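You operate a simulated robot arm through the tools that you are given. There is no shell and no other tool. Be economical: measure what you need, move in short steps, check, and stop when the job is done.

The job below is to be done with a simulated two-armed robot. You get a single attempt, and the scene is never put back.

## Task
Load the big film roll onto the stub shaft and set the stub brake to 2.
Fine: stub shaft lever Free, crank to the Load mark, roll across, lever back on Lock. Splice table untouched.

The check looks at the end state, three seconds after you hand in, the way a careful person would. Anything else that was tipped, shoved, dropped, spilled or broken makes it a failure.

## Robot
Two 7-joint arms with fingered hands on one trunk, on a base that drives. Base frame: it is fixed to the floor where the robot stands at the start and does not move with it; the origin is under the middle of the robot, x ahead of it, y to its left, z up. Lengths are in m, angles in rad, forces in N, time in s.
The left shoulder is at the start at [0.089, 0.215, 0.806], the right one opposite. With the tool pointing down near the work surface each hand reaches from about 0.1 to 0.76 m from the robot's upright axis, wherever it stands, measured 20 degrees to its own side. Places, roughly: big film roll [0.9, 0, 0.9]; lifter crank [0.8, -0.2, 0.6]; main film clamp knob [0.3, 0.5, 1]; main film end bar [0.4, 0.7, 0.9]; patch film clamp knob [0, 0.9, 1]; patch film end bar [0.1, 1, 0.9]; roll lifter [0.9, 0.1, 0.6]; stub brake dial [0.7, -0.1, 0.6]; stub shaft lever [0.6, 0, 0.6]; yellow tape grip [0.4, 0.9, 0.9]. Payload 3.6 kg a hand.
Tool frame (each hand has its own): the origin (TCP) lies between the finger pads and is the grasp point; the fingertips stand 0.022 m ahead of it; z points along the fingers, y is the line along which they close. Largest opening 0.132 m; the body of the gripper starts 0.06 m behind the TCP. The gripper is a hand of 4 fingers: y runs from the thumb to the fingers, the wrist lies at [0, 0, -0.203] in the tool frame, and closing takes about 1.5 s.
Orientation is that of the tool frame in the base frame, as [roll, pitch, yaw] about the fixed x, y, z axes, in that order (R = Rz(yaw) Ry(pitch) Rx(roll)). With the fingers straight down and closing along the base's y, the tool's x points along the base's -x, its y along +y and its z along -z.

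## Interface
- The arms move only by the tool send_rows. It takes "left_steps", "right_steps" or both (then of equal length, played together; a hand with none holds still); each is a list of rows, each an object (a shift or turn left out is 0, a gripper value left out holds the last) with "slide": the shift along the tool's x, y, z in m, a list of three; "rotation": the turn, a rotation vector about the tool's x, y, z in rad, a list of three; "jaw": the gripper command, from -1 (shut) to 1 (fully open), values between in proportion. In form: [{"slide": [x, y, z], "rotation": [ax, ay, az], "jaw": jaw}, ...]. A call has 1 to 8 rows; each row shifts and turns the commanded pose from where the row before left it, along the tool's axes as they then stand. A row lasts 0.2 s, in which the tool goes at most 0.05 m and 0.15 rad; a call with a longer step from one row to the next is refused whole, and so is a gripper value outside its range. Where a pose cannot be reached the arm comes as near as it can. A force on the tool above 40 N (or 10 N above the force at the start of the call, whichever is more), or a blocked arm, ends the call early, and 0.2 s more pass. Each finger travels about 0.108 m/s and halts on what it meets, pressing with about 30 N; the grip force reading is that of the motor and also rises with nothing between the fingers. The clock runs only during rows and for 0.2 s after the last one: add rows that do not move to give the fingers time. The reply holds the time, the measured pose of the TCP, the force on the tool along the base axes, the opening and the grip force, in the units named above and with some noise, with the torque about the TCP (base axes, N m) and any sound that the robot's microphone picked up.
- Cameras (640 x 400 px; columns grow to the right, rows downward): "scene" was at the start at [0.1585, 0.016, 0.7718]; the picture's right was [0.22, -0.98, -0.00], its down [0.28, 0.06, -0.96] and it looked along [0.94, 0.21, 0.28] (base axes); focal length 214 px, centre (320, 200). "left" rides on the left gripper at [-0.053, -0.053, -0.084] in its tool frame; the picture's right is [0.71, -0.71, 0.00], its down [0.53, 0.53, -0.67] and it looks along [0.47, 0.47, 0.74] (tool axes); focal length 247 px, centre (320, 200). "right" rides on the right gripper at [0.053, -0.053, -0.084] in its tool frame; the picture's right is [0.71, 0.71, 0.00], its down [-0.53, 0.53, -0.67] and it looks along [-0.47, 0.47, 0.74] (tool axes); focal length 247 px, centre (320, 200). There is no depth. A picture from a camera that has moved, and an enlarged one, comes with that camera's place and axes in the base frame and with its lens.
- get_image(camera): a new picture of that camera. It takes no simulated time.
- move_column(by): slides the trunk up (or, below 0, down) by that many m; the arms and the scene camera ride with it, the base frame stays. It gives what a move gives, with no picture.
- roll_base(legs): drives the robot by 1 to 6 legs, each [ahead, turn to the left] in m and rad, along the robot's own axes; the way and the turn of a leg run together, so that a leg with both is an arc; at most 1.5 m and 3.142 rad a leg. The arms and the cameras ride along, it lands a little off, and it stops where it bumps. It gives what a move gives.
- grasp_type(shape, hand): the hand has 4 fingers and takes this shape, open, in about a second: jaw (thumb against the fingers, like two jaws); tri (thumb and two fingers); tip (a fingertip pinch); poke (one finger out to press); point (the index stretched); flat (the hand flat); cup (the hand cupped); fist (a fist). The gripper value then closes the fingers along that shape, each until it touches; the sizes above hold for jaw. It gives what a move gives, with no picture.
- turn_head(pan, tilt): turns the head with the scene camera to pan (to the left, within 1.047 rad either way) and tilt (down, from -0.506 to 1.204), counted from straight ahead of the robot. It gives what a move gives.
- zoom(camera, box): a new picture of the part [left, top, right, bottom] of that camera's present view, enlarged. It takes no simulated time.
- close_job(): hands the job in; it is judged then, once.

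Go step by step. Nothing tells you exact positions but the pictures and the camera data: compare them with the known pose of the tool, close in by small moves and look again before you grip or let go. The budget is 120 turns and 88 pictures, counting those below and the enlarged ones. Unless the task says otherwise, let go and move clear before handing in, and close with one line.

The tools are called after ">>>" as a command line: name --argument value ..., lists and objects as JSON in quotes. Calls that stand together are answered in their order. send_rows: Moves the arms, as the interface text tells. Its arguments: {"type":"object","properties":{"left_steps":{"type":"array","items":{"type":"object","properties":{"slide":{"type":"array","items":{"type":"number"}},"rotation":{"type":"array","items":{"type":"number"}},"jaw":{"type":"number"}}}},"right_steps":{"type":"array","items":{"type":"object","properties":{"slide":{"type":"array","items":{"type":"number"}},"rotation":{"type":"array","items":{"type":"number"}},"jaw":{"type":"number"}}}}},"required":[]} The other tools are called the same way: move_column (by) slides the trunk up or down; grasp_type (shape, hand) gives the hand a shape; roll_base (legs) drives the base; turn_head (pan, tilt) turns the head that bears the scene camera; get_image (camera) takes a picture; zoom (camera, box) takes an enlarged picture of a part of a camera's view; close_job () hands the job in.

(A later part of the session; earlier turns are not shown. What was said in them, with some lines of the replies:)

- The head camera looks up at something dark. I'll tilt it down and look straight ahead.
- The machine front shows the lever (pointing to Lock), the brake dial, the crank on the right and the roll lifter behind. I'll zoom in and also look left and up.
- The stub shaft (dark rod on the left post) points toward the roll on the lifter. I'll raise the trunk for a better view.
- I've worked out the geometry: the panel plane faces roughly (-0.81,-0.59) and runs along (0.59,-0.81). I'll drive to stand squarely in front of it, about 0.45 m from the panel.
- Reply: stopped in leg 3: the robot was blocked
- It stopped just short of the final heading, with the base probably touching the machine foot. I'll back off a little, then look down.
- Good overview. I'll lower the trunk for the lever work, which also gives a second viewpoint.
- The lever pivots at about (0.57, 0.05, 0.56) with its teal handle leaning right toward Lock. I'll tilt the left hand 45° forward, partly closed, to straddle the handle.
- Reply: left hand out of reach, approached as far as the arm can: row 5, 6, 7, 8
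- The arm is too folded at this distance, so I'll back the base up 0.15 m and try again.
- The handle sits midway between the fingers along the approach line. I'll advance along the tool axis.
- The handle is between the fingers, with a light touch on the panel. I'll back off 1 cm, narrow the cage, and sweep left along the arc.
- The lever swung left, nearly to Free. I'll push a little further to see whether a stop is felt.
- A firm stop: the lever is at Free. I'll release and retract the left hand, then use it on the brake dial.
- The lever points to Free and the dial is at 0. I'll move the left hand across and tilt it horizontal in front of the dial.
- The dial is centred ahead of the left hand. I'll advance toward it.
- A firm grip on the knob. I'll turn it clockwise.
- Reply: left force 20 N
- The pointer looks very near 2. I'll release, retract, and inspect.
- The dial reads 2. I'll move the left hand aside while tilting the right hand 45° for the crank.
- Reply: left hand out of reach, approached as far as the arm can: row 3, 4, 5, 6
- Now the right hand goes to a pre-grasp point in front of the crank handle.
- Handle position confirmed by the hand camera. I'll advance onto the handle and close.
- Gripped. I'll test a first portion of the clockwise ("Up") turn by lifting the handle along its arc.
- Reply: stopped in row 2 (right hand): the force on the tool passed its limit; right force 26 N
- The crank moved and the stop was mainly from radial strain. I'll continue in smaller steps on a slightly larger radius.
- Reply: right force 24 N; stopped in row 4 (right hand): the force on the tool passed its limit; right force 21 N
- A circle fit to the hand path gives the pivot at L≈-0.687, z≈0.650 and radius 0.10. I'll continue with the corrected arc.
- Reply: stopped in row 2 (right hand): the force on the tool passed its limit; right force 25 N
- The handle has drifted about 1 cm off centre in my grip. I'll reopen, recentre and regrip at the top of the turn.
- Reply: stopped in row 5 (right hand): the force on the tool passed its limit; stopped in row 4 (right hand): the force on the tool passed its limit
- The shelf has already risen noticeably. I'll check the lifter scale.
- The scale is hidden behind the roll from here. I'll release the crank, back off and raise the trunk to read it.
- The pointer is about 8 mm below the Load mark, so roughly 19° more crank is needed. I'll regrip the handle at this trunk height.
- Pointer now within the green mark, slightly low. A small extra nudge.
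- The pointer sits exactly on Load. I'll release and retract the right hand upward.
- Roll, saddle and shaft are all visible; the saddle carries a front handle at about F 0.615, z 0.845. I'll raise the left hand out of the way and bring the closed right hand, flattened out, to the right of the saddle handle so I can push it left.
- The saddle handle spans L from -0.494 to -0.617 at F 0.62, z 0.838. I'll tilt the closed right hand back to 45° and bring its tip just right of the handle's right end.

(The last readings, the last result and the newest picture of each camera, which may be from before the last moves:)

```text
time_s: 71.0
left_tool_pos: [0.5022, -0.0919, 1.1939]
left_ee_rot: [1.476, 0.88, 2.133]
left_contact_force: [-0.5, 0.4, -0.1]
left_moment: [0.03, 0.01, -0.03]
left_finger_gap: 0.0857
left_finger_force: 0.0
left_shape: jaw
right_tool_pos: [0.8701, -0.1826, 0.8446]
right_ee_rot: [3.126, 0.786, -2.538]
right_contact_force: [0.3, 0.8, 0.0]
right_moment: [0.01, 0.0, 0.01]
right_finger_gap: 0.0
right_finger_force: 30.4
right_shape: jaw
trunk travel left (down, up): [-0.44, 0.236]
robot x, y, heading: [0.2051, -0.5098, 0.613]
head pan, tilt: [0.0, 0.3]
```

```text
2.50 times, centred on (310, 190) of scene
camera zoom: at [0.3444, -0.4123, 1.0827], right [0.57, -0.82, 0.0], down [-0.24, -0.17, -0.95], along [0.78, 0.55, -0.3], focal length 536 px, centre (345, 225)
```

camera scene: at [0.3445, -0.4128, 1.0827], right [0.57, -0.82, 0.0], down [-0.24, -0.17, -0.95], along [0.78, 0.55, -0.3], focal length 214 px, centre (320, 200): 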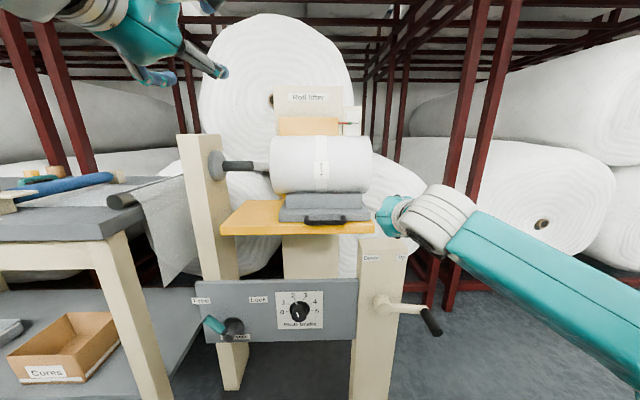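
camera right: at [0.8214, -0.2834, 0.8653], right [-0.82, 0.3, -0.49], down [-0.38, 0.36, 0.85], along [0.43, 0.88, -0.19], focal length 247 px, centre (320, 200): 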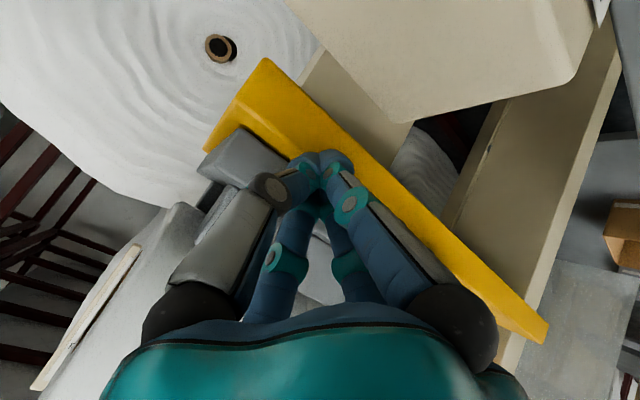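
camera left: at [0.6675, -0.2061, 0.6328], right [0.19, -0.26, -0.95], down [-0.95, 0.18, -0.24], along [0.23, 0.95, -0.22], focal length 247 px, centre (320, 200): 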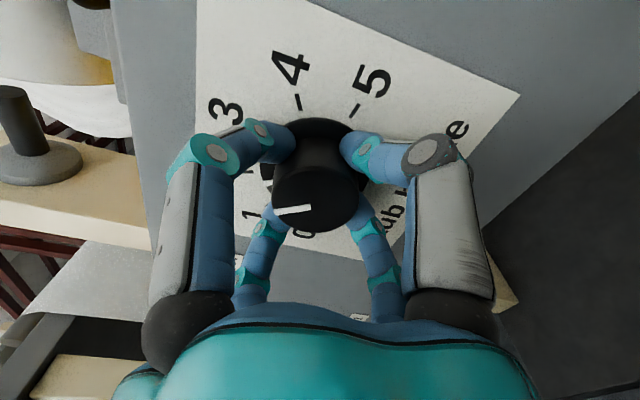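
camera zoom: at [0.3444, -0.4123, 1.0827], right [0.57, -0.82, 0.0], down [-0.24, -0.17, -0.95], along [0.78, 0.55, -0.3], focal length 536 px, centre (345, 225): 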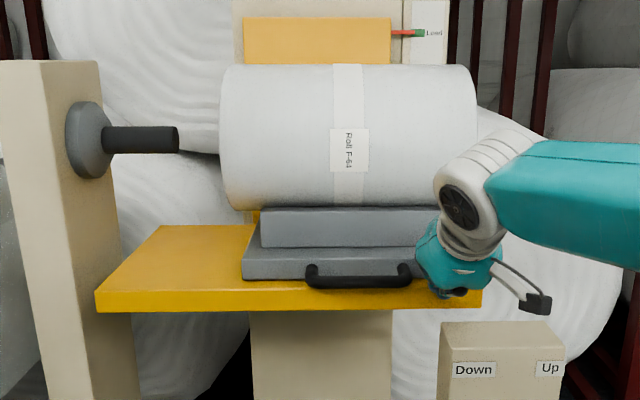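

>>> send_rows --right_steps '[{"slide": [0, 0.01, 0]}, {"slide": [0, 0.01, 0]}, {"slide": [0, 0.01, 0]}, {"slide": [0, 0.01, 0]}]'

>>> zoom --camera "scene" --box '[200, 110, 420, 270]'

```text
time_s: 72.0
left_tool_pos: [0.5032, -0.0941, 1.192]
left_ee_rot: [1.475, 0.88, 2.133]
left_contact_force: [0.0, -0.2, -0.3]
left_moment: [0.01, 0.02, 0.03]
left_finger_gap: 0.0856
left_finger_force: 0.1
left_shape: jaw
right_tool_pos: [0.8438, -0.158, 0.8428]
right_ee_rot: [3.123, 0.787, -2.54]
right_contact_force: [0.2, -0.1, 0.7]
right_moment: [0.02, -0.02, 0.01]
right_finger_gap: 0.0
right_finger_force: 30.1
right_shape: jaw
right hand out of reach, approached as far as the arm can: row 4
trunk travel left (down, up): [-0.44, 0.236]
robot x, y, heading: [0.2061, -0.5096, 0.61]
head pan, tilt: [0.0, 0.3]
```

```text
2.50 times, centred on (310, 190) of scene
camera zoom: at [0.3448, -0.4135, 1.0827], right [0.57, -0.82, 0.0], down [-0.24, -0.17, -0.95], along [0.78, 0.55, -0.3], focal length 536 px, centre (345, 225)
```

zoom: 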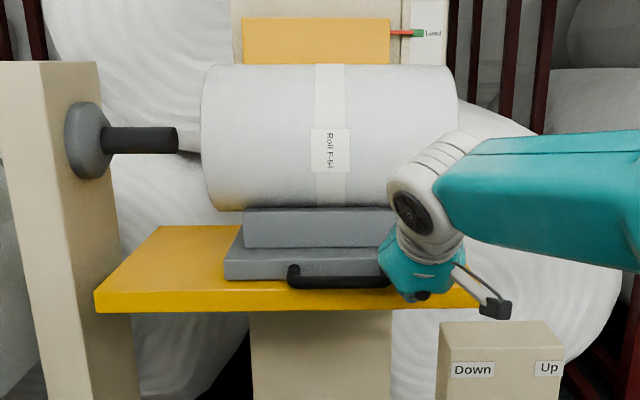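

Pushing works with almost no force, but the right arm has run out of reach. I'll retract a little, drive the base 0.12 m forward, and continue.

>>> send_rows --right_steps '[{"slide": [0, -0.015, 0]}, {"slide": [0, -0.01, -0.04]}, {"slide": [0, 0, -0.045]}, {"slide": [0, 0, -0.045]}, {"slide": [0, 0, -0.045]}]'

>>> roll_base --legs '[[0.12, 0]]'

>>> get_image --camera "scene"

```text
time_s: 73.2
left_tool_pos: [0.502, -0.0933, 1.1936]
left_ee_rot: [1.475, 0.881, 2.133]
left_contact_force: [-0.2, -0.4, 0.2]
left_moment: [0.02, 0.0, -0.04]
left_finger_gap: 0.0852
left_finger_force: 0.0
left_shape: jaw
right_tool_pos: [0.7542, -0.2536, 0.9665]
right_ee_rot: [3.127, 0.786, -2.539]
right_contact_force: [-0.7, 0.3, 0.2]
right_moment: [0.0, 0.02, 0.03]
right_finger_gap: 0.0001
right_finger_force: 30.2
right_shape: jaw
trunk travel left (down, up): [-0.44, 0.236]
robot x, y, heading: [0.2072, -0.5107, 0.614]
head pan, tilt: [0.0, 0.3]
```

```text
time_s: 74.4
left_tool_pos: [0.6025, -0.0224, 1.1939]
left_ee_rot: [1.478, 0.88, 2.135]
left_contact_force: [0.7, -0.5, 0.3]
left_moment: [0.03, -0.01, 0.01]
left_finger_gap: 0.0856
left_finger_force: 0.0
left_shape: jaw
right_tool_pos: [0.8551, -0.183, 0.9647]
right_ee_rot: [3.128, 0.784, -2.54]
right_contact_force: [0.9, 0.6, -0.2]
right_moment: [0.0, 0.03, 0.04]
right_finger_gap: 0.0
right_finger_force: 29.8
right_shape: jaw
trunk travel left (down, up): [-0.44, 0.236]
robot x, y, heading: [0.3057, -0.442, 0.612]
head pan, tilt: [0.0, 0.3]
```

```text
29 pictures are left
camera scene: at [0.4446, -0.343, 1.0824], right [0.57, -0.82, 0.0], down [-0.24, -0.17, -0.95], along [0.78, 0.55, -0.3], focal length 214 px, centre (320, 200)
```

scene: 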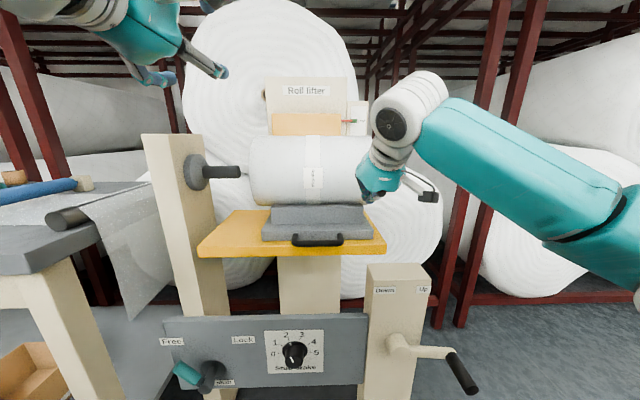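

>>> send_rows --right_steps '[{"slide": [0.0255, 0.002, 0.0311]}, {"slide": [0.0255, 0.002, 0.0311]}, {"slide": [0.0255, 0.002, 0.0311]}, {"slide": [0, 0.015, 0]}, {"slide": [0, 0.015, 0]}, {"slide": [0, 0.015, 0]}]'

>>> get_image --camera "scene"

```text
time_s: 75.8
left_tool_pos: [0.6, -0.0214, 1.1941]
left_ee_rot: [1.476, 0.88, 2.132]
left_contact_force: [-0.3, -0.1, 0.1]
left_moment: [-0.03, 0.0, 0.01]
left_finger_gap: 0.0852
left_finger_force: 0.1
left_shape: jaw
right_tool_pos: [0.8341, -0.1356, 0.8456]
right_ee_rot: [3.126, 0.786, -2.536]
right_contact_force: [-0.5, -0.1, 0.1]
right_moment: [-0.03, -0.03, -0.01]
right_finger_gap: 0.0001
right_finger_force: 30.3
right_shape: jaw
trunk travel left (down, up): [-0.44, 0.236]
robot x, y, heading: [0.3089, -0.4411, 0.61]
head pan, tilt: [0.0, 0.3]
```

```text
28 pictures are left
camera scene: at [0.4427, -0.3432, 1.0826], right [0.57, -0.82, 0.0], down [-0.24, -0.17, -0.95], along [0.78, 0.55, -0.3], focal length 214 px, centre (320, 200)
```

scene: 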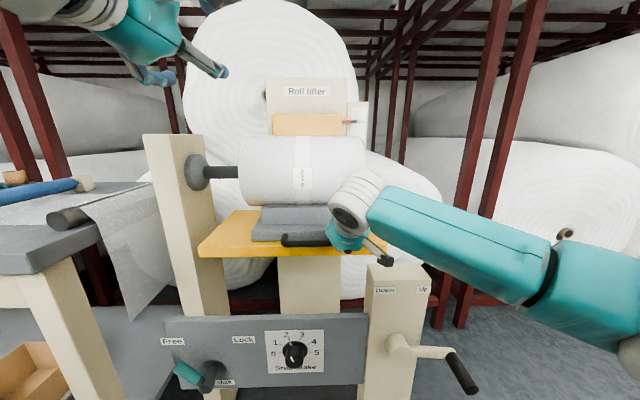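

The roll's left end has just reached the shaft tip. I'll keep pushing gently.

>>> send_rows --right_steps '[{"slide": [0, 0.012, 0]}, {"slide": [0, 0.012, 0]}, {"slide": [0, 0.012, 0]}, {"slide": [0, 0.012, 0]}]'

>>> zoom --camera "scene" --box '[140, 110, 400, 270]'

```text
time_s: 76.8
left_tool_pos: [0.6013, -0.023, 1.194]
left_ee_rot: [1.475, 0.88, 2.132]
left_contact_force: [0.8, -0.2, 0.0]
left_moment: [-0.04, 0.03, -0.04]
left_finger_gap: 0.0857
left_finger_force: 0.0
left_shape: jaw
right_tool_pos: [0.8026, -0.0948, 0.8489]
right_ee_rot: [3.125, 0.787, -2.541]
right_contact_force: [-0.4, 0.8, -0.3]
right_moment: [-0.01, -0.03, 0.01]
right_finger_gap: 0.0003
right_finger_force: 29.6
right_shape: jaw
trunk travel left (down, up): [-0.44, 0.236]
robot x, y, heading: [0.307, -0.4379, 0.61]
head pan, tilt: [0.0, 0.3]
```

```text
2.46 times, centred on (270, 190) of scene
camera zoom: at [0.4426, -0.3437, 1.0827], right [0.57, -0.82, 0.0], down [-0.24, -0.17, -0.95], along [0.78, 0.55, -0.3], focal length 528 px, centre (443, 225)
```

zoom: 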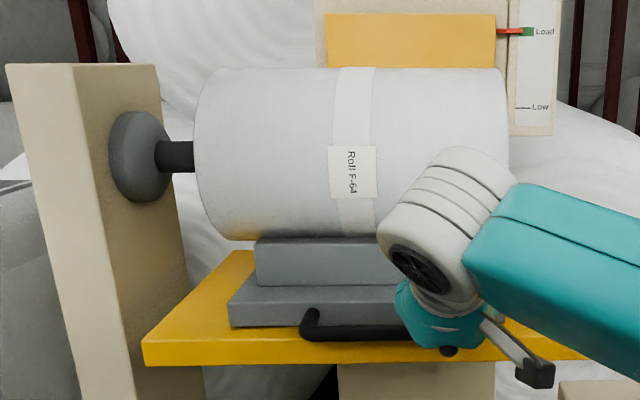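

The shaft is entering the core. About 4 cm remains.

>>> send_rows --right_steps '[{"slide": [0, 0.012, 0]}, {"slide": [0, 0.012, 0]}, {"slide": [0, 0.01, 0]}]'

>>> zoom --camera "scene" --box '[140, 110, 400, 270]'

```text
time_s: 77.6
left_tool_pos: [0.6026, -0.0232, 1.1948]
left_ee_rot: [1.474, 0.878, 2.133]
left_contact_force: [0.0, 0.0, 0.4]
left_moment: [0.03, -0.01, -0.01]
left_finger_gap: 0.0855
left_finger_force: 0.0
left_shape: jaw
right_tool_pos: [0.7853, -0.0688, 0.8476]
right_ee_rot: [3.126, 0.785, -2.54]
right_contact_force: [0.2, -2.4, 0.5]
right_moment: [-0.04, 0.05, 0.04]
right_finger_gap: 0.0
right_finger_force: 30.1
right_shape: jaw
trunk travel left (down, up): [-0.44, 0.236]
robot x, y, heading: [0.3046, -0.4405, 0.613]
head pan, tilt: [0.0, 0.3]
```

```text
2.46 times, centred on (270, 190) of scene
camera zoom: at [0.4428, -0.3443, 1.0827], right [0.57, -0.82, 0.0], down [-0.24, -0.17, -0.96], along [0.78, 0.55, -0.3], focal length 528 px, centre (443, 225)
```

zoom: 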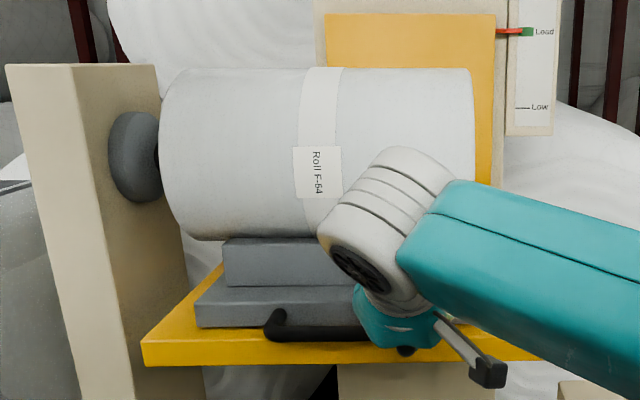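

>>> send_rows --right_steps '[{"slide": [0, 0.006, 0]}, {"slide": [0, 0.006, 0]}, {"slide": [0, 0.005, 0]}]'

>>> zoom --camera "scene" --box '[140, 110, 400, 270]'

```text
time_s: 78.4
left_tool_pos: [0.6003, -0.0229, 1.1939]
left_ee_rot: [1.475, 0.88, 2.133]
left_contact_force: [-0.2, -0.1, 0.2]
left_moment: [0.01, 0.02, 0.04]
left_finger_gap: 0.0855
left_finger_force: 0.1
left_shape: jaw
right_tool_pos: [0.7765, -0.0533, 0.8493]
right_ee_rot: [3.127, 0.785, -2.542]
right_contact_force: [-2.0, -3.8, 2.3]
right_moment: [-0.02, 0.03, 0.05]
right_finger_gap: 0.0001
right_finger_force: 30.0
right_shape: jaw
trunk travel left (down, up): [-0.44, 0.236]
robot x, y, heading: [0.3064, -0.4413, 0.61]
head pan, tilt: [0.0, 0.3]
```

```text
2.46 times, centred on (270, 190) of scene
camera zoom: at [0.4427, -0.3445, 1.0828], right [0.57, -0.82, 0.0], down [-0.24, -0.17, -0.96], along [0.78, 0.55, -0.3], focal length 528 px, centre (443, 225)
```

zoom: 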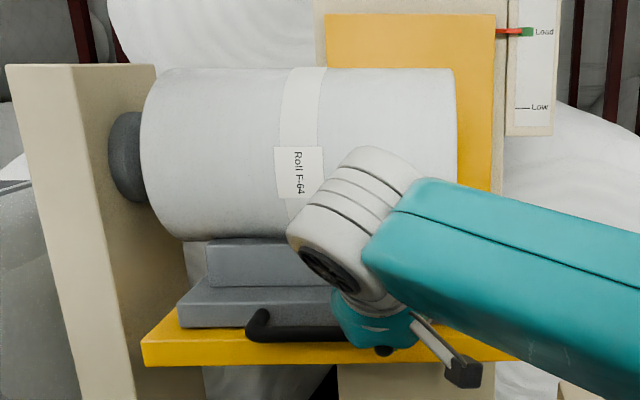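

>>> send_rows --right_steps '[{"slide": [0, 0.005, 0]}, {"slide": [0, 0.005, 0]}, {"slide": [0, 0.005, 0]}]'

>>> zoom --camera "scene" --box '[140, 110, 400, 270]'

```text
time_s: 79.2
left_tool_pos: [0.5997, -0.0254, 1.1947]
left_ee_rot: [1.472, 0.877, 2.129]
left_contact_force: [0.3, 0.0, -0.2]
left_moment: [-0.02, 0.02, 0.01]
left_finger_gap: 0.0855
left_finger_force: 0.0
left_shape: jaw
right_tool_pos: [0.7709, -0.0443, 0.8485]
right_ee_rot: [3.13, 0.786, -2.542]
right_contact_force: [-1.9, -19.8, 8.2]
right_moment: [0.04, 0.07, 0.15]
right_finger_gap: 0.0
right_finger_force: 29.5
right_shape: jaw
trunk travel left (down, up): [-0.44, 0.236]
robot x, y, heading: [0.3032, -0.4428, 0.613]
head pan, tilt: [0.0, 0.3]
```

```text
2.46 times, centred on (270, 190) of scene
camera zoom: at [0.4419, -0.3466, 1.0832], right [0.57, -0.82, 0.0], down [-0.24, -0.17, -0.96], along [0.78, 0.55, -0.29], focal length 528 px, centre (443, 225)
```

zoom: 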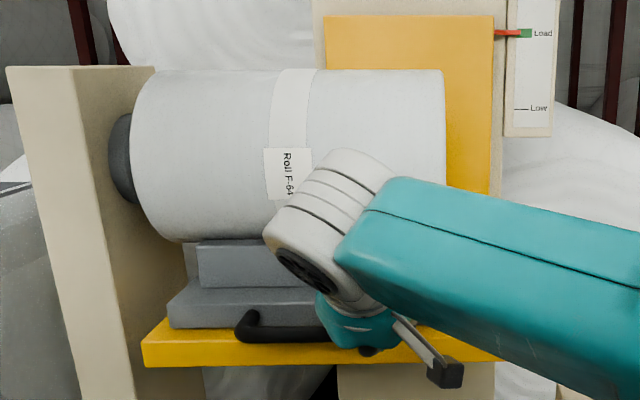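

Firm resistance (20 N): the roll is seated against the flange. I'll retract the right hand, raise it, and back the base up.

>>> send_rows --right_steps '[{"slide": [0, -0.02, 0]}, {"slide": [0, -0.02, -0.02]}, {"slide": [0, -0.01, -0.045]}, {"slide": [0, -0.01, -0.045]}, {"slide": [-0.02, -0.03, -0.03]}, {"slide": [-0.02, -0.03, -0.03]}]'

>>> roll_base --legs '[[-0.13, 0]]'

>>> get_image --camera "scene"

```text
time_s: 80.6
left_tool_pos: [0.6016, -0.0239, 1.1939]
left_ee_rot: [1.474, 0.88, 2.133]
left_contact_force: [-0.3, 0.6, 0.7]
left_moment: [0.03, 0.0, -0.03]
left_finger_gap: 0.0854
left_finger_force: 0.1
left_shape: jaw
right_tool_pos: [0.7627, -0.195, 0.9956]
right_ee_rot: [3.128, 0.785, -2.538]
right_contact_force: [-0.4, -0.6, -0.3]
right_moment: [-0.01, 0.0, -0.01]
right_finger_gap: 0.0
right_finger_force: 30.1
right_shape: jaw
trunk travel left (down, up): [-0.44, 0.236]
robot x, y, heading: [0.3088, -0.4407, 0.609]
head pan, tilt: [0.0, 0.3]
```

```text
time_s: 81.9
left_tool_pos: [0.492, -0.1007, 1.1948]
left_ee_rot: [1.472, 0.881, 2.131]
left_contact_force: [-0.6, 0.1, -0.9]
left_moment: [-0.01, -0.01, -0.01]
left_finger_gap: 0.0856
left_finger_force: 0.2
left_shape: jaw
right_tool_pos: [0.655, -0.2703, 0.9969]
right_ee_rot: [3.127, 0.788, -2.54]
right_contact_force: [-0.5, 0.7, -0.2]
right_moment: [0.02, -0.01, 0.01]
right_finger_gap: 0.0
right_finger_force: 29.7
right_shape: jaw
trunk travel left (down, up): [-0.44, 0.236]
robot x, y, heading: [0.2002, -0.5151, 0.614]
head pan, tilt: [0.0, 0.3]
```

```text
23 pictures are left
camera scene: at [0.3344, -0.4203, 1.0831], right [0.57, -0.82, 0.0], down [-0.24, -0.17, -0.96], along [0.78, 0.55, -0.29], focal length 214 px, centre (320, 200)
```

scene: 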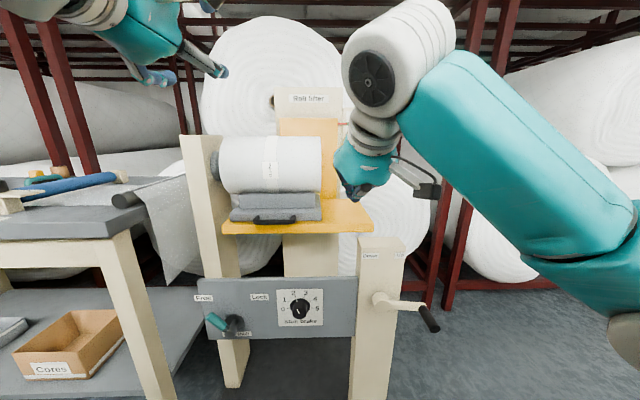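

The roll is fully against the flange. Next I'll turn the left hand back to the 45° straddle orientation, then lower the trunk for the lever.

>>> send_rows --left_steps '[{"rotation": [0, 0, -0.138]}, {"rotation": [0, 0, -0.138]}, {"rotation": [0, 0, -0.138]}, {"rotation": [0, 0, -0.138]}, {"rotation": [0, 0, -0.138]}]' --right_steps '[{"slide": [0, -0.04, 0]}, {"slide": [0, -0.04, 0]}, {"slide": [0, -0.04, 0]}, {"slide": [0, -0.04, 0]}, {}]'

>>> send_rows --left_steps '[{"rotation": [0, 0.141, 0]}, {"rotation": [0, 0.141, 0]}, {"rotation": [0, 0.141, 0]}, {"rotation": [0, 0.141, 0]}, {"rotation": [0, 0.141, 0]}, {"rotation": [0, 0.141, 0]}]'

>>> move_column --by -0.25

```text
time_s: 83.1
left_tool_pos: [0.494, -0.0991, 1.1936]
left_ee_rot: [-0.066, 1.51, 0.571]
left_contact_force: [-0.5, 0.6, -0.2]
left_moment: [-0.01, 0.03, -0.02]
left_finger_gap: 0.0855
left_finger_force: 0.1
left_shape: jaw
right_tool_pos: [0.7497, -0.3998, 0.9934]
right_ee_rot: [3.126, 0.786, -2.54]
right_contact_force: [0.3, -0.3, -0.2]
right_moment: [0.01, -0.02, 0.04]
right_finger_gap: 0.0001
right_finger_force: 30.0
right_shape: jaw
trunk travel left (down, up): [-0.44, 0.236]
robot x, y, heading: [0.2001, -0.5172, 0.612]
head pan, tilt: [0.0, 0.3]
```

```text
time_s: 84.5
left_tool_pos: [0.4943, -0.0978, 1.1956]
left_ee_rot: [-3.14, 0.784, -2.506]
left_contact_force: [-0.2, -0.5, 0.6]
left_moment: [-0.01, 0.0, 0.0]
left_finger_gap: 0.0854
left_finger_force: 0.1
left_shape: jaw
right_tool_pos: [0.7494, -0.4002, 0.9924]
right_ee_rot: [3.126, 0.786, -2.539]
right_contact_force: [-0.3, 0.7, -0.2]
right_moment: [-0.01, 0.0, -0.01]
right_finger_gap: 0.0001
right_finger_force: 30.4
right_shape: jaw
trunk travel left (down, up): [-0.44, 0.236]
robot x, y, heading: [0.1991, -0.516, 0.616]
head pan, tilt: [0.0, 0.3]
```

```text
time_s: 87.1
left_tool_pos: [0.4947, -0.0984, 0.9454]
left_ee_rot: [-3.138, 0.785, -2.504]
left_contact_force: [-0.3, -0.5, -0.5]
left_moment: [0.01, 0.01, -0.04]
left_finger_gap: 0.0857
left_finger_force: 0.0
left_shape: jaw
right_tool_pos: [0.7479, -0.3985, 0.7435]
right_ee_rot: [3.129, 0.786, -2.541]
right_contact_force: [0.5, 0.0, 0.8]
right_moment: [-0.01, 0.05, -0.02]
right_finger_gap: 0.0
right_finger_force: 29.5
right_shape: jaw
trunk travel left (down, up): [-0.19, 0.486]
robot x, y, heading: [0.2011, -0.5143, 0.609]
head pan, tilt: [0.0, 0.3]
```

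>>> send_rows --left_steps '[{"slide": [0.0235, 0.0205, 0.0349], "jaw": 0.2}, {"slide": [0.0235, 0.0205, 0.0349]}, {"slide": [0.0235, 0.0205, 0.0349]}, {"slide": [0.0235, 0.0205, 0.0349]}, {"slide": [0.0235, 0.0205, 0.0349]}, {"slide": [0.0235, 0.0205, 0.0349]}]'

>>> get_image --camera "left"

```text
time_s: 88.5
left_tool_pos: [0.4591, 0.03, 0.6997]
left_ee_rot: [-3.141, 0.784, -2.504]
left_contact_force: [0.9, -0.2, -0.7]
left_moment: [0.0, 0.0, -0.01]
left_finger_gap: 0.0796
left_finger_force: 0.0
left_shape: jaw
right_tool_pos: [0.7481, -0.4, 0.7449]
right_ee_rot: [3.129, 0.784, -2.54]
right_contact_force: [0.2, -0.1, 0.2]
right_moment: [-0.01, 0.0, 0.02]
right_finger_gap: 0.0
right_finger_force: 30.2
right_shape: jaw
trunk travel left (down, up): [-0.19, 0.486]
robot x, y, heading: [0.1957, -0.5176, 0.615]
head pan, tilt: [0.0, 0.3]
```

```text
22 pictures are left
camera left: at [0.4745, -0.0238, 0.7979], right [0.02, -0.87, -0.5], down [-0.99, -0.08, 0.1], along [-0.12, 0.49, -0.86], focal length 247 px, centre (320, 200)
```

left: 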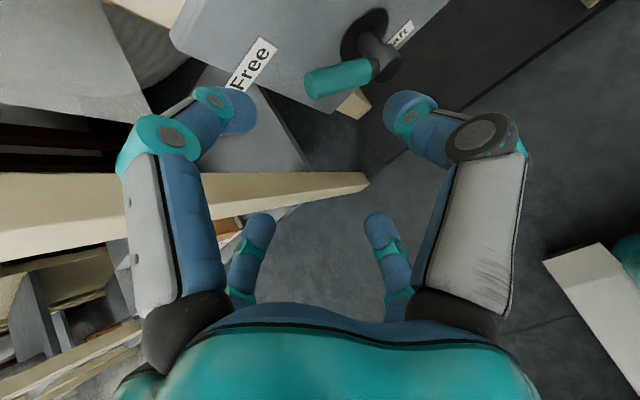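

The lever handle is ahead, very slightly right of the hand axis. I'll advance onto it.

>>> send_rows --left_steps '[{"slide": [0, -0.004, 0.037]}, {"slide": [0, -0.004, 0.037]}, {"slide": [0, 0, 0.034]}]'

>>> get_image --camera "left"

```text
time_s: 89.3
left_tool_pos: [0.5283, 0.0679, 0.624]
left_ee_rot: [-3.139, 0.786, -2.504]
left_contact_force: [-0.1, -0.2, 0.2]
left_moment: [0.0, -0.01, 0.01]
left_finger_gap: 0.0798
left_finger_force: 0.0
left_shape: jaw
right_tool_pos: [0.7476, -0.3988, 0.744]
right_ee_rot: [3.127, 0.784, -2.539]
right_contact_force: [0.4, 0.4, 1.3]
right_moment: [0.01, 0.0, 0.01]
right_finger_gap: 0.0
right_finger_force: 30.1
right_shape: jaw
trunk travel left (down, up): [-0.19, 0.486]
robot x, y, heading: [0.2014, -0.5196, 0.613]
head pan, tilt: [0.0, 0.3]
```

```text
21 pictures are left
camera left: at [0.5432, 0.0131, 0.721], right [0.02, -0.87, -0.5], down [-0.99, -0.08, 0.1], along [-0.13, 0.49, -0.86], focal length 247 px, centre (320, 200)
```

left: 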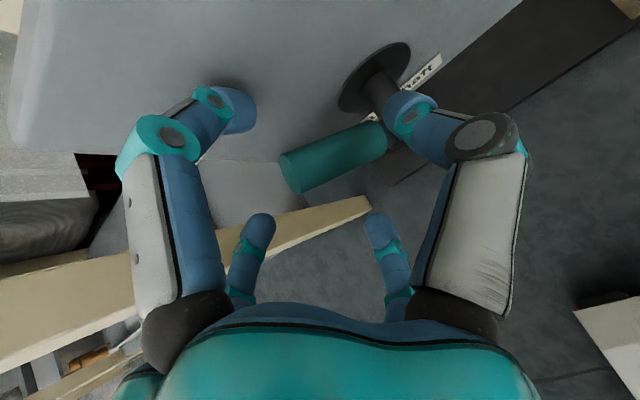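

>>> send_rows --left_steps '[{"slide": [0, 0, 0.01], "jaw": -0.15}, {}, {}, {"slide": [-0.005, -0.014, -0.005]}, {"slide": [-0.005, -0.014, -0.005]}, {"slide": [0, -0.015, 0]}, {"slide": [0, -0.015, 0]}]'

>>> get_image --camera "left"

```text
time_s: 90.9
left_tool_pos: [0.5664, 0.025, 0.6285]
left_ee_rot: [-3.139, 0.785, -2.506]
left_contact_force: [-0.4, 0.7, 0.7]
left_moment: [0.05, -0.01, 0.03]
left_finger_gap: 0.0572
left_finger_force: 0.2
left_shape: jaw
right_tool_pos: [0.7474, -0.3998, 0.7437]
right_ee_rot: [3.128, 0.785, -2.539]
right_contact_force: [-0.3, 1.1, 0.7]
right_moment: [0.02, -0.01, 0.0]
right_finger_gap: 0.0001
right_finger_force: 30.1
right_shape: jaw
trunk travel left (down, up): [-0.19, 0.486]
robot x, y, heading: [0.2015, -0.5142, 0.618]
head pan, tilt: [0.0, 0.3]
```

```text
20 pictures are left
camera left: at [0.5814, -0.0296, 0.7253], right [0.02, -0.87, -0.5], down [-0.99, -0.08, 0.1], along [-0.12, 0.49, -0.86], focal length 247 px, centre (320, 200)
```

left: 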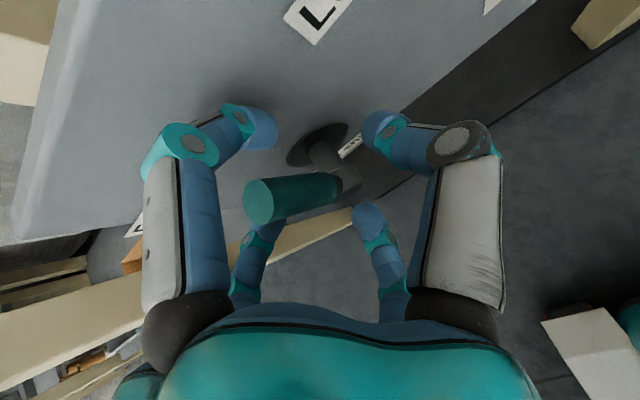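

>>> send_rows --left_steps '[{"slide": [0, -0.015, 0]}, {"slide": [0, -0.015, 0]}]'

>>> get_image --camera "left"

>>> zoom --camera "scene" --box '[140, 150, 340, 310]'

```text
time_s: 91.5
left_tool_pos: [0.5856, -0.0018, 0.6284]
left_ee_rot: [-3.141, 0.784, -2.504]
left_contact_force: [0.5, 0.3, -0.5]
left_moment: [-0.01, 0.04, 0.01]
left_finger_gap: 0.0566
left_finger_force: 0.2
left_shape: jaw
right_tool_pos: [0.7474, -0.4001, 0.7455]
right_ee_rot: [3.128, 0.786, -2.541]
right_contact_force: [0.3, -0.4, 0.1]
right_moment: [0.0, 0.02, 0.02]
right_finger_gap: 0.0
right_finger_force: 30.1
right_shape: jaw
trunk travel left (down, up): [-0.19, 0.486]
robot x, y, heading: [0.2003, -0.5135, 0.612]
head pan, tilt: [0.0, 0.3]
```

```text
19 pictures are left
camera left: at [0.5999, -0.055, 0.7254], right [0.02, -0.87, -0.5], down [-0.99, -0.08, 0.1], along [-0.13, 0.49, -0.86], focal length 247 px, centre (320, 200)
```

left: 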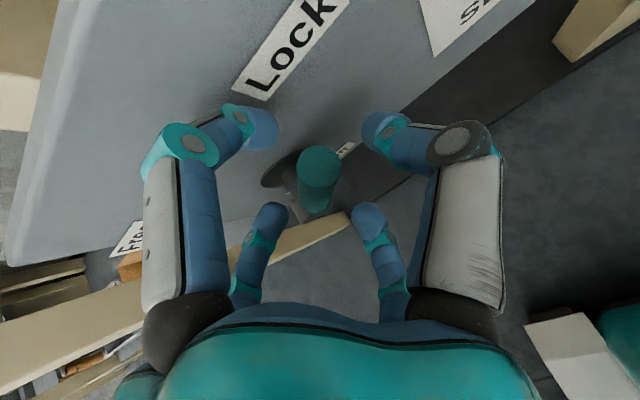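

```text
2.50 times, centred on (240, 230) of scene
camera zoom: at [0.3398, -0.4165, 0.823], right [0.57, -0.82, 0.0], down [-0.24, -0.17, -0.95], along [0.78, 0.55, -0.3], focal length 536 px, centre (520, 125)
```

zoom: 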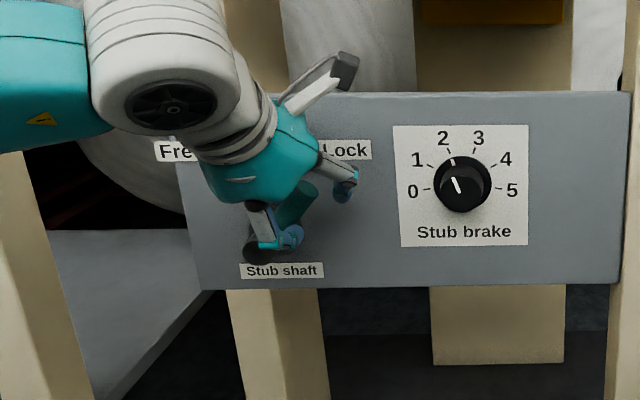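

The lever has swung over to the right. I'll push on until the stop is felt.

>>> send_rows --left_steps '[{"slide": [0.004, -0.01, 0.004]}, {"slide": [0.003, -0.01, 0.003]}, {"slide": [0.003, -0.008, 0.003]}]'

>>> get_image --camera "left"

```text
time_s: 92.3
left_tool_pos: [0.6014, -0.0209, 0.6198]
left_ee_rot: [-3.139, 0.795, -2.505]
left_contact_force: [-9.8, 0.5, 18.9]
left_moment: [0.87, 0.53, 0.45]
left_finger_gap: 0.0609
left_finger_force: 0.0
left_shape: jaw
right_tool_pos: [0.7465, -0.4002, 0.7449]
right_ee_rot: [3.129, 0.788, -2.541]
right_contact_force: [0.7, -0.2, -0.1]
right_moment: [0.01, -0.02, -0.03]
right_finger_gap: 0.0
right_finger_force: 30.2
right_shape: jaw
trunk travel left (down, up): [-0.19, 0.486]
robot x, y, heading: [0.1971, -0.5151, 0.614]
head pan, tilt: [0.0, 0.3]
```

```text
17 pictures are left
camera left: at [0.6154, -0.0754, 0.7165], right [0.02, -0.86, -0.51], down [-0.99, -0.08, 0.09], along [-0.12, 0.5, -0.86], focal length 247 px, centre (320, 200)
```

left: 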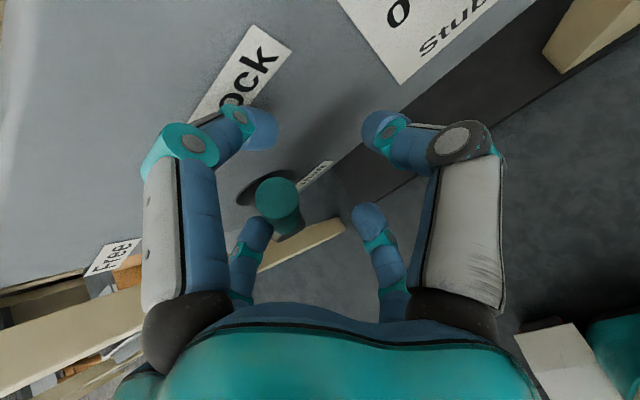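

The stop is felt at Lock (about 20 N). I'll release, retract, and check everything.

>>> send_rows --left_steps '[{"slide": [-0.004, 0.016, -0.004], "jaw": 0.2}, {"slide": [0, 0, -0.02]}, {"slide": [0, 0, -0.04]}, {"slide": [0, 0, -0.045]}, {"slide": [0, 0, -0.045]}, {"slide": [0, 0, -0.03]}]'

>>> zoom --camera "scene" --box '[160, 190, 380, 310]'

```text
time_s: 93.7
left_tool_pos: [0.4874, -0.0833, 0.7483]
left_ee_rot: [-3.139, 0.785, -2.504]
left_contact_force: [0.1, -0.6, 0.0]
left_moment: [-0.01, -0.02, 0.0]
left_finger_gap: 0.0786
left_finger_force: 0.0
left_shape: jaw
right_tool_pos: [0.7476, -0.3994, 0.7438]
right_ee_rot: [3.128, 0.787, -2.54]
right_contact_force: [-0.2, -0.4, 0.3]
right_moment: [-0.01, 0.04, 0.0]
right_finger_gap: 0.0001
right_finger_force: 29.3
right_shape: jaw
trunk travel left (down, up): [-0.19, 0.486]
robot x, y, heading: [0.2011, -0.5181, 0.613]
head pan, tilt: [0.0, 0.3]
```

```text
2.91 times, centred on (270, 250) of scene
camera zoom: at [0.3397, -0.4166, 0.823], right [0.57, -0.82, 0.0], down [-0.24, -0.17, -0.95], along [0.78, 0.55, -0.3], focal length 624 px, centre (466, 54)
```

zoom: 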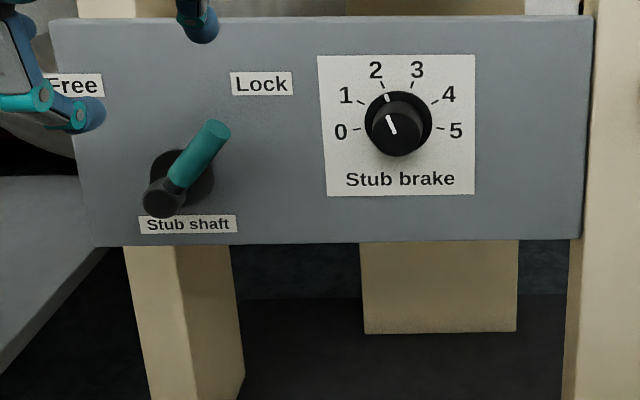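

The lever is on Lock and the dial on 2. I'll back away, raise the trunk, and do a final check of the roll and the scale.

>>> roll_base --legs '[[-0.12, 0]]'

>>> move_column --by 0.25

>>> get_image --camera "scene"

>>> zoom --camera "scene" --box '[190, 80, 400, 240]'

```text
time_s: 94.9
left_tool_pos: [0.3889, -0.151, 0.7481]
left_ee_rot: [-3.139, 0.786, -2.506]
left_contact_force: [0.9, 0.1, 0.2]
left_moment: [0.03, 0.02, -0.03]
left_finger_gap: 0.0789
left_finger_force: 0.0
left_shape: jaw
right_tool_pos: [0.6511, -0.469, 0.7451]
right_ee_rot: [3.127, 0.787, -2.538]
right_contact_force: [-0.1, -0.9, -0.2]
right_moment: [-0.02, 0.01, -0.01]
right_finger_gap: 0.0
right_finger_force: 29.6
right_shape: jaw
trunk travel left (down, up): [-0.19, 0.486]
robot x, y, heading: [0.0988, -0.585, 0.612]
head pan, tilt: [0.0, 0.3]
```

```text
time_s: 97.5
left_tool_pos: [0.3896, -0.1519, 0.9976]
left_ee_rot: [-3.14, 0.783, -2.504]
left_contact_force: [0.8, 0.9, 0.2]
left_moment: [-0.02, 0.0, 0.02]
left_finger_gap: 0.0786
left_finger_force: 0.0
left_shape: jaw
right_tool_pos: [0.6505, -0.4685, 0.9944]
right_ee_rot: [3.127, 0.783, -2.542]
right_contact_force: [-0.4, -0.7, -0.6]
right_moment: [0.02, -0.01, 0.0]
right_finger_gap: 0.0
right_finger_force: 30.1
right_shape: jaw
trunk travel left (down, up): [-0.44, 0.236]
robot x, y, heading: [0.0997, -0.5865, 0.611]
head pan, tilt: [0.0, 0.3]
```

```text
15 pictures are left
camera scene: at [0.2382, -0.488, 1.0826], right [0.57, -0.82, 0.0], down [-0.24, -0.17, -0.95], along [0.78, 0.55, -0.3], focal length 214 px, centre (320, 200)
```

scene: 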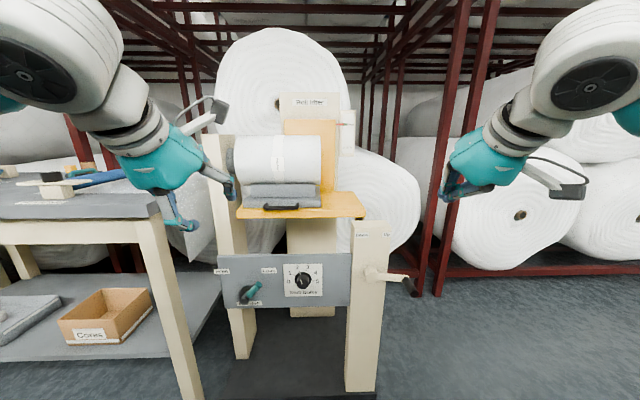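

```text
2.50 times, centred on (295, 160) of scene
camera zoom: at [0.2382, -0.488, 1.0826], right [0.57, -0.82, 0.0], down [-0.24, -0.17, -0.95], along [0.78, 0.55, -0.3], focal length 536 px, centre (382, 300)
```

zoom: 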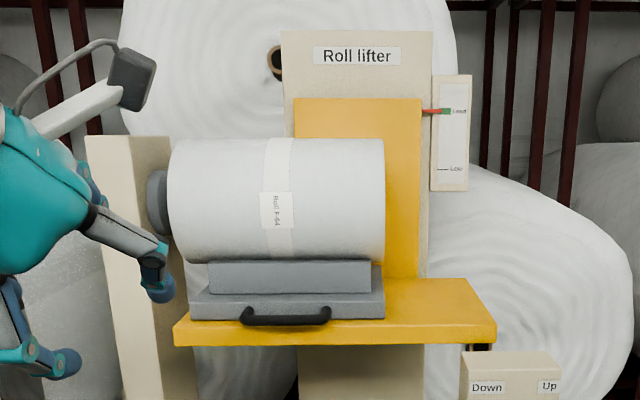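

The roll sits on the stub shaft against the flange, the pointer is on Load, the lever is on Lock and the brake is on 2. Both hands are clear, so I'm handing in.

>>> close_job

```text
The job is handed in.
```

The big film roll is on the stub shaft against the flange, with the lifter at Load, the lever on Lock and the stub brake on 2; the splice table was not touched. While positioning, the base stopped once against something, probably the machine's foot. I backed off and saw nothing disturbed.
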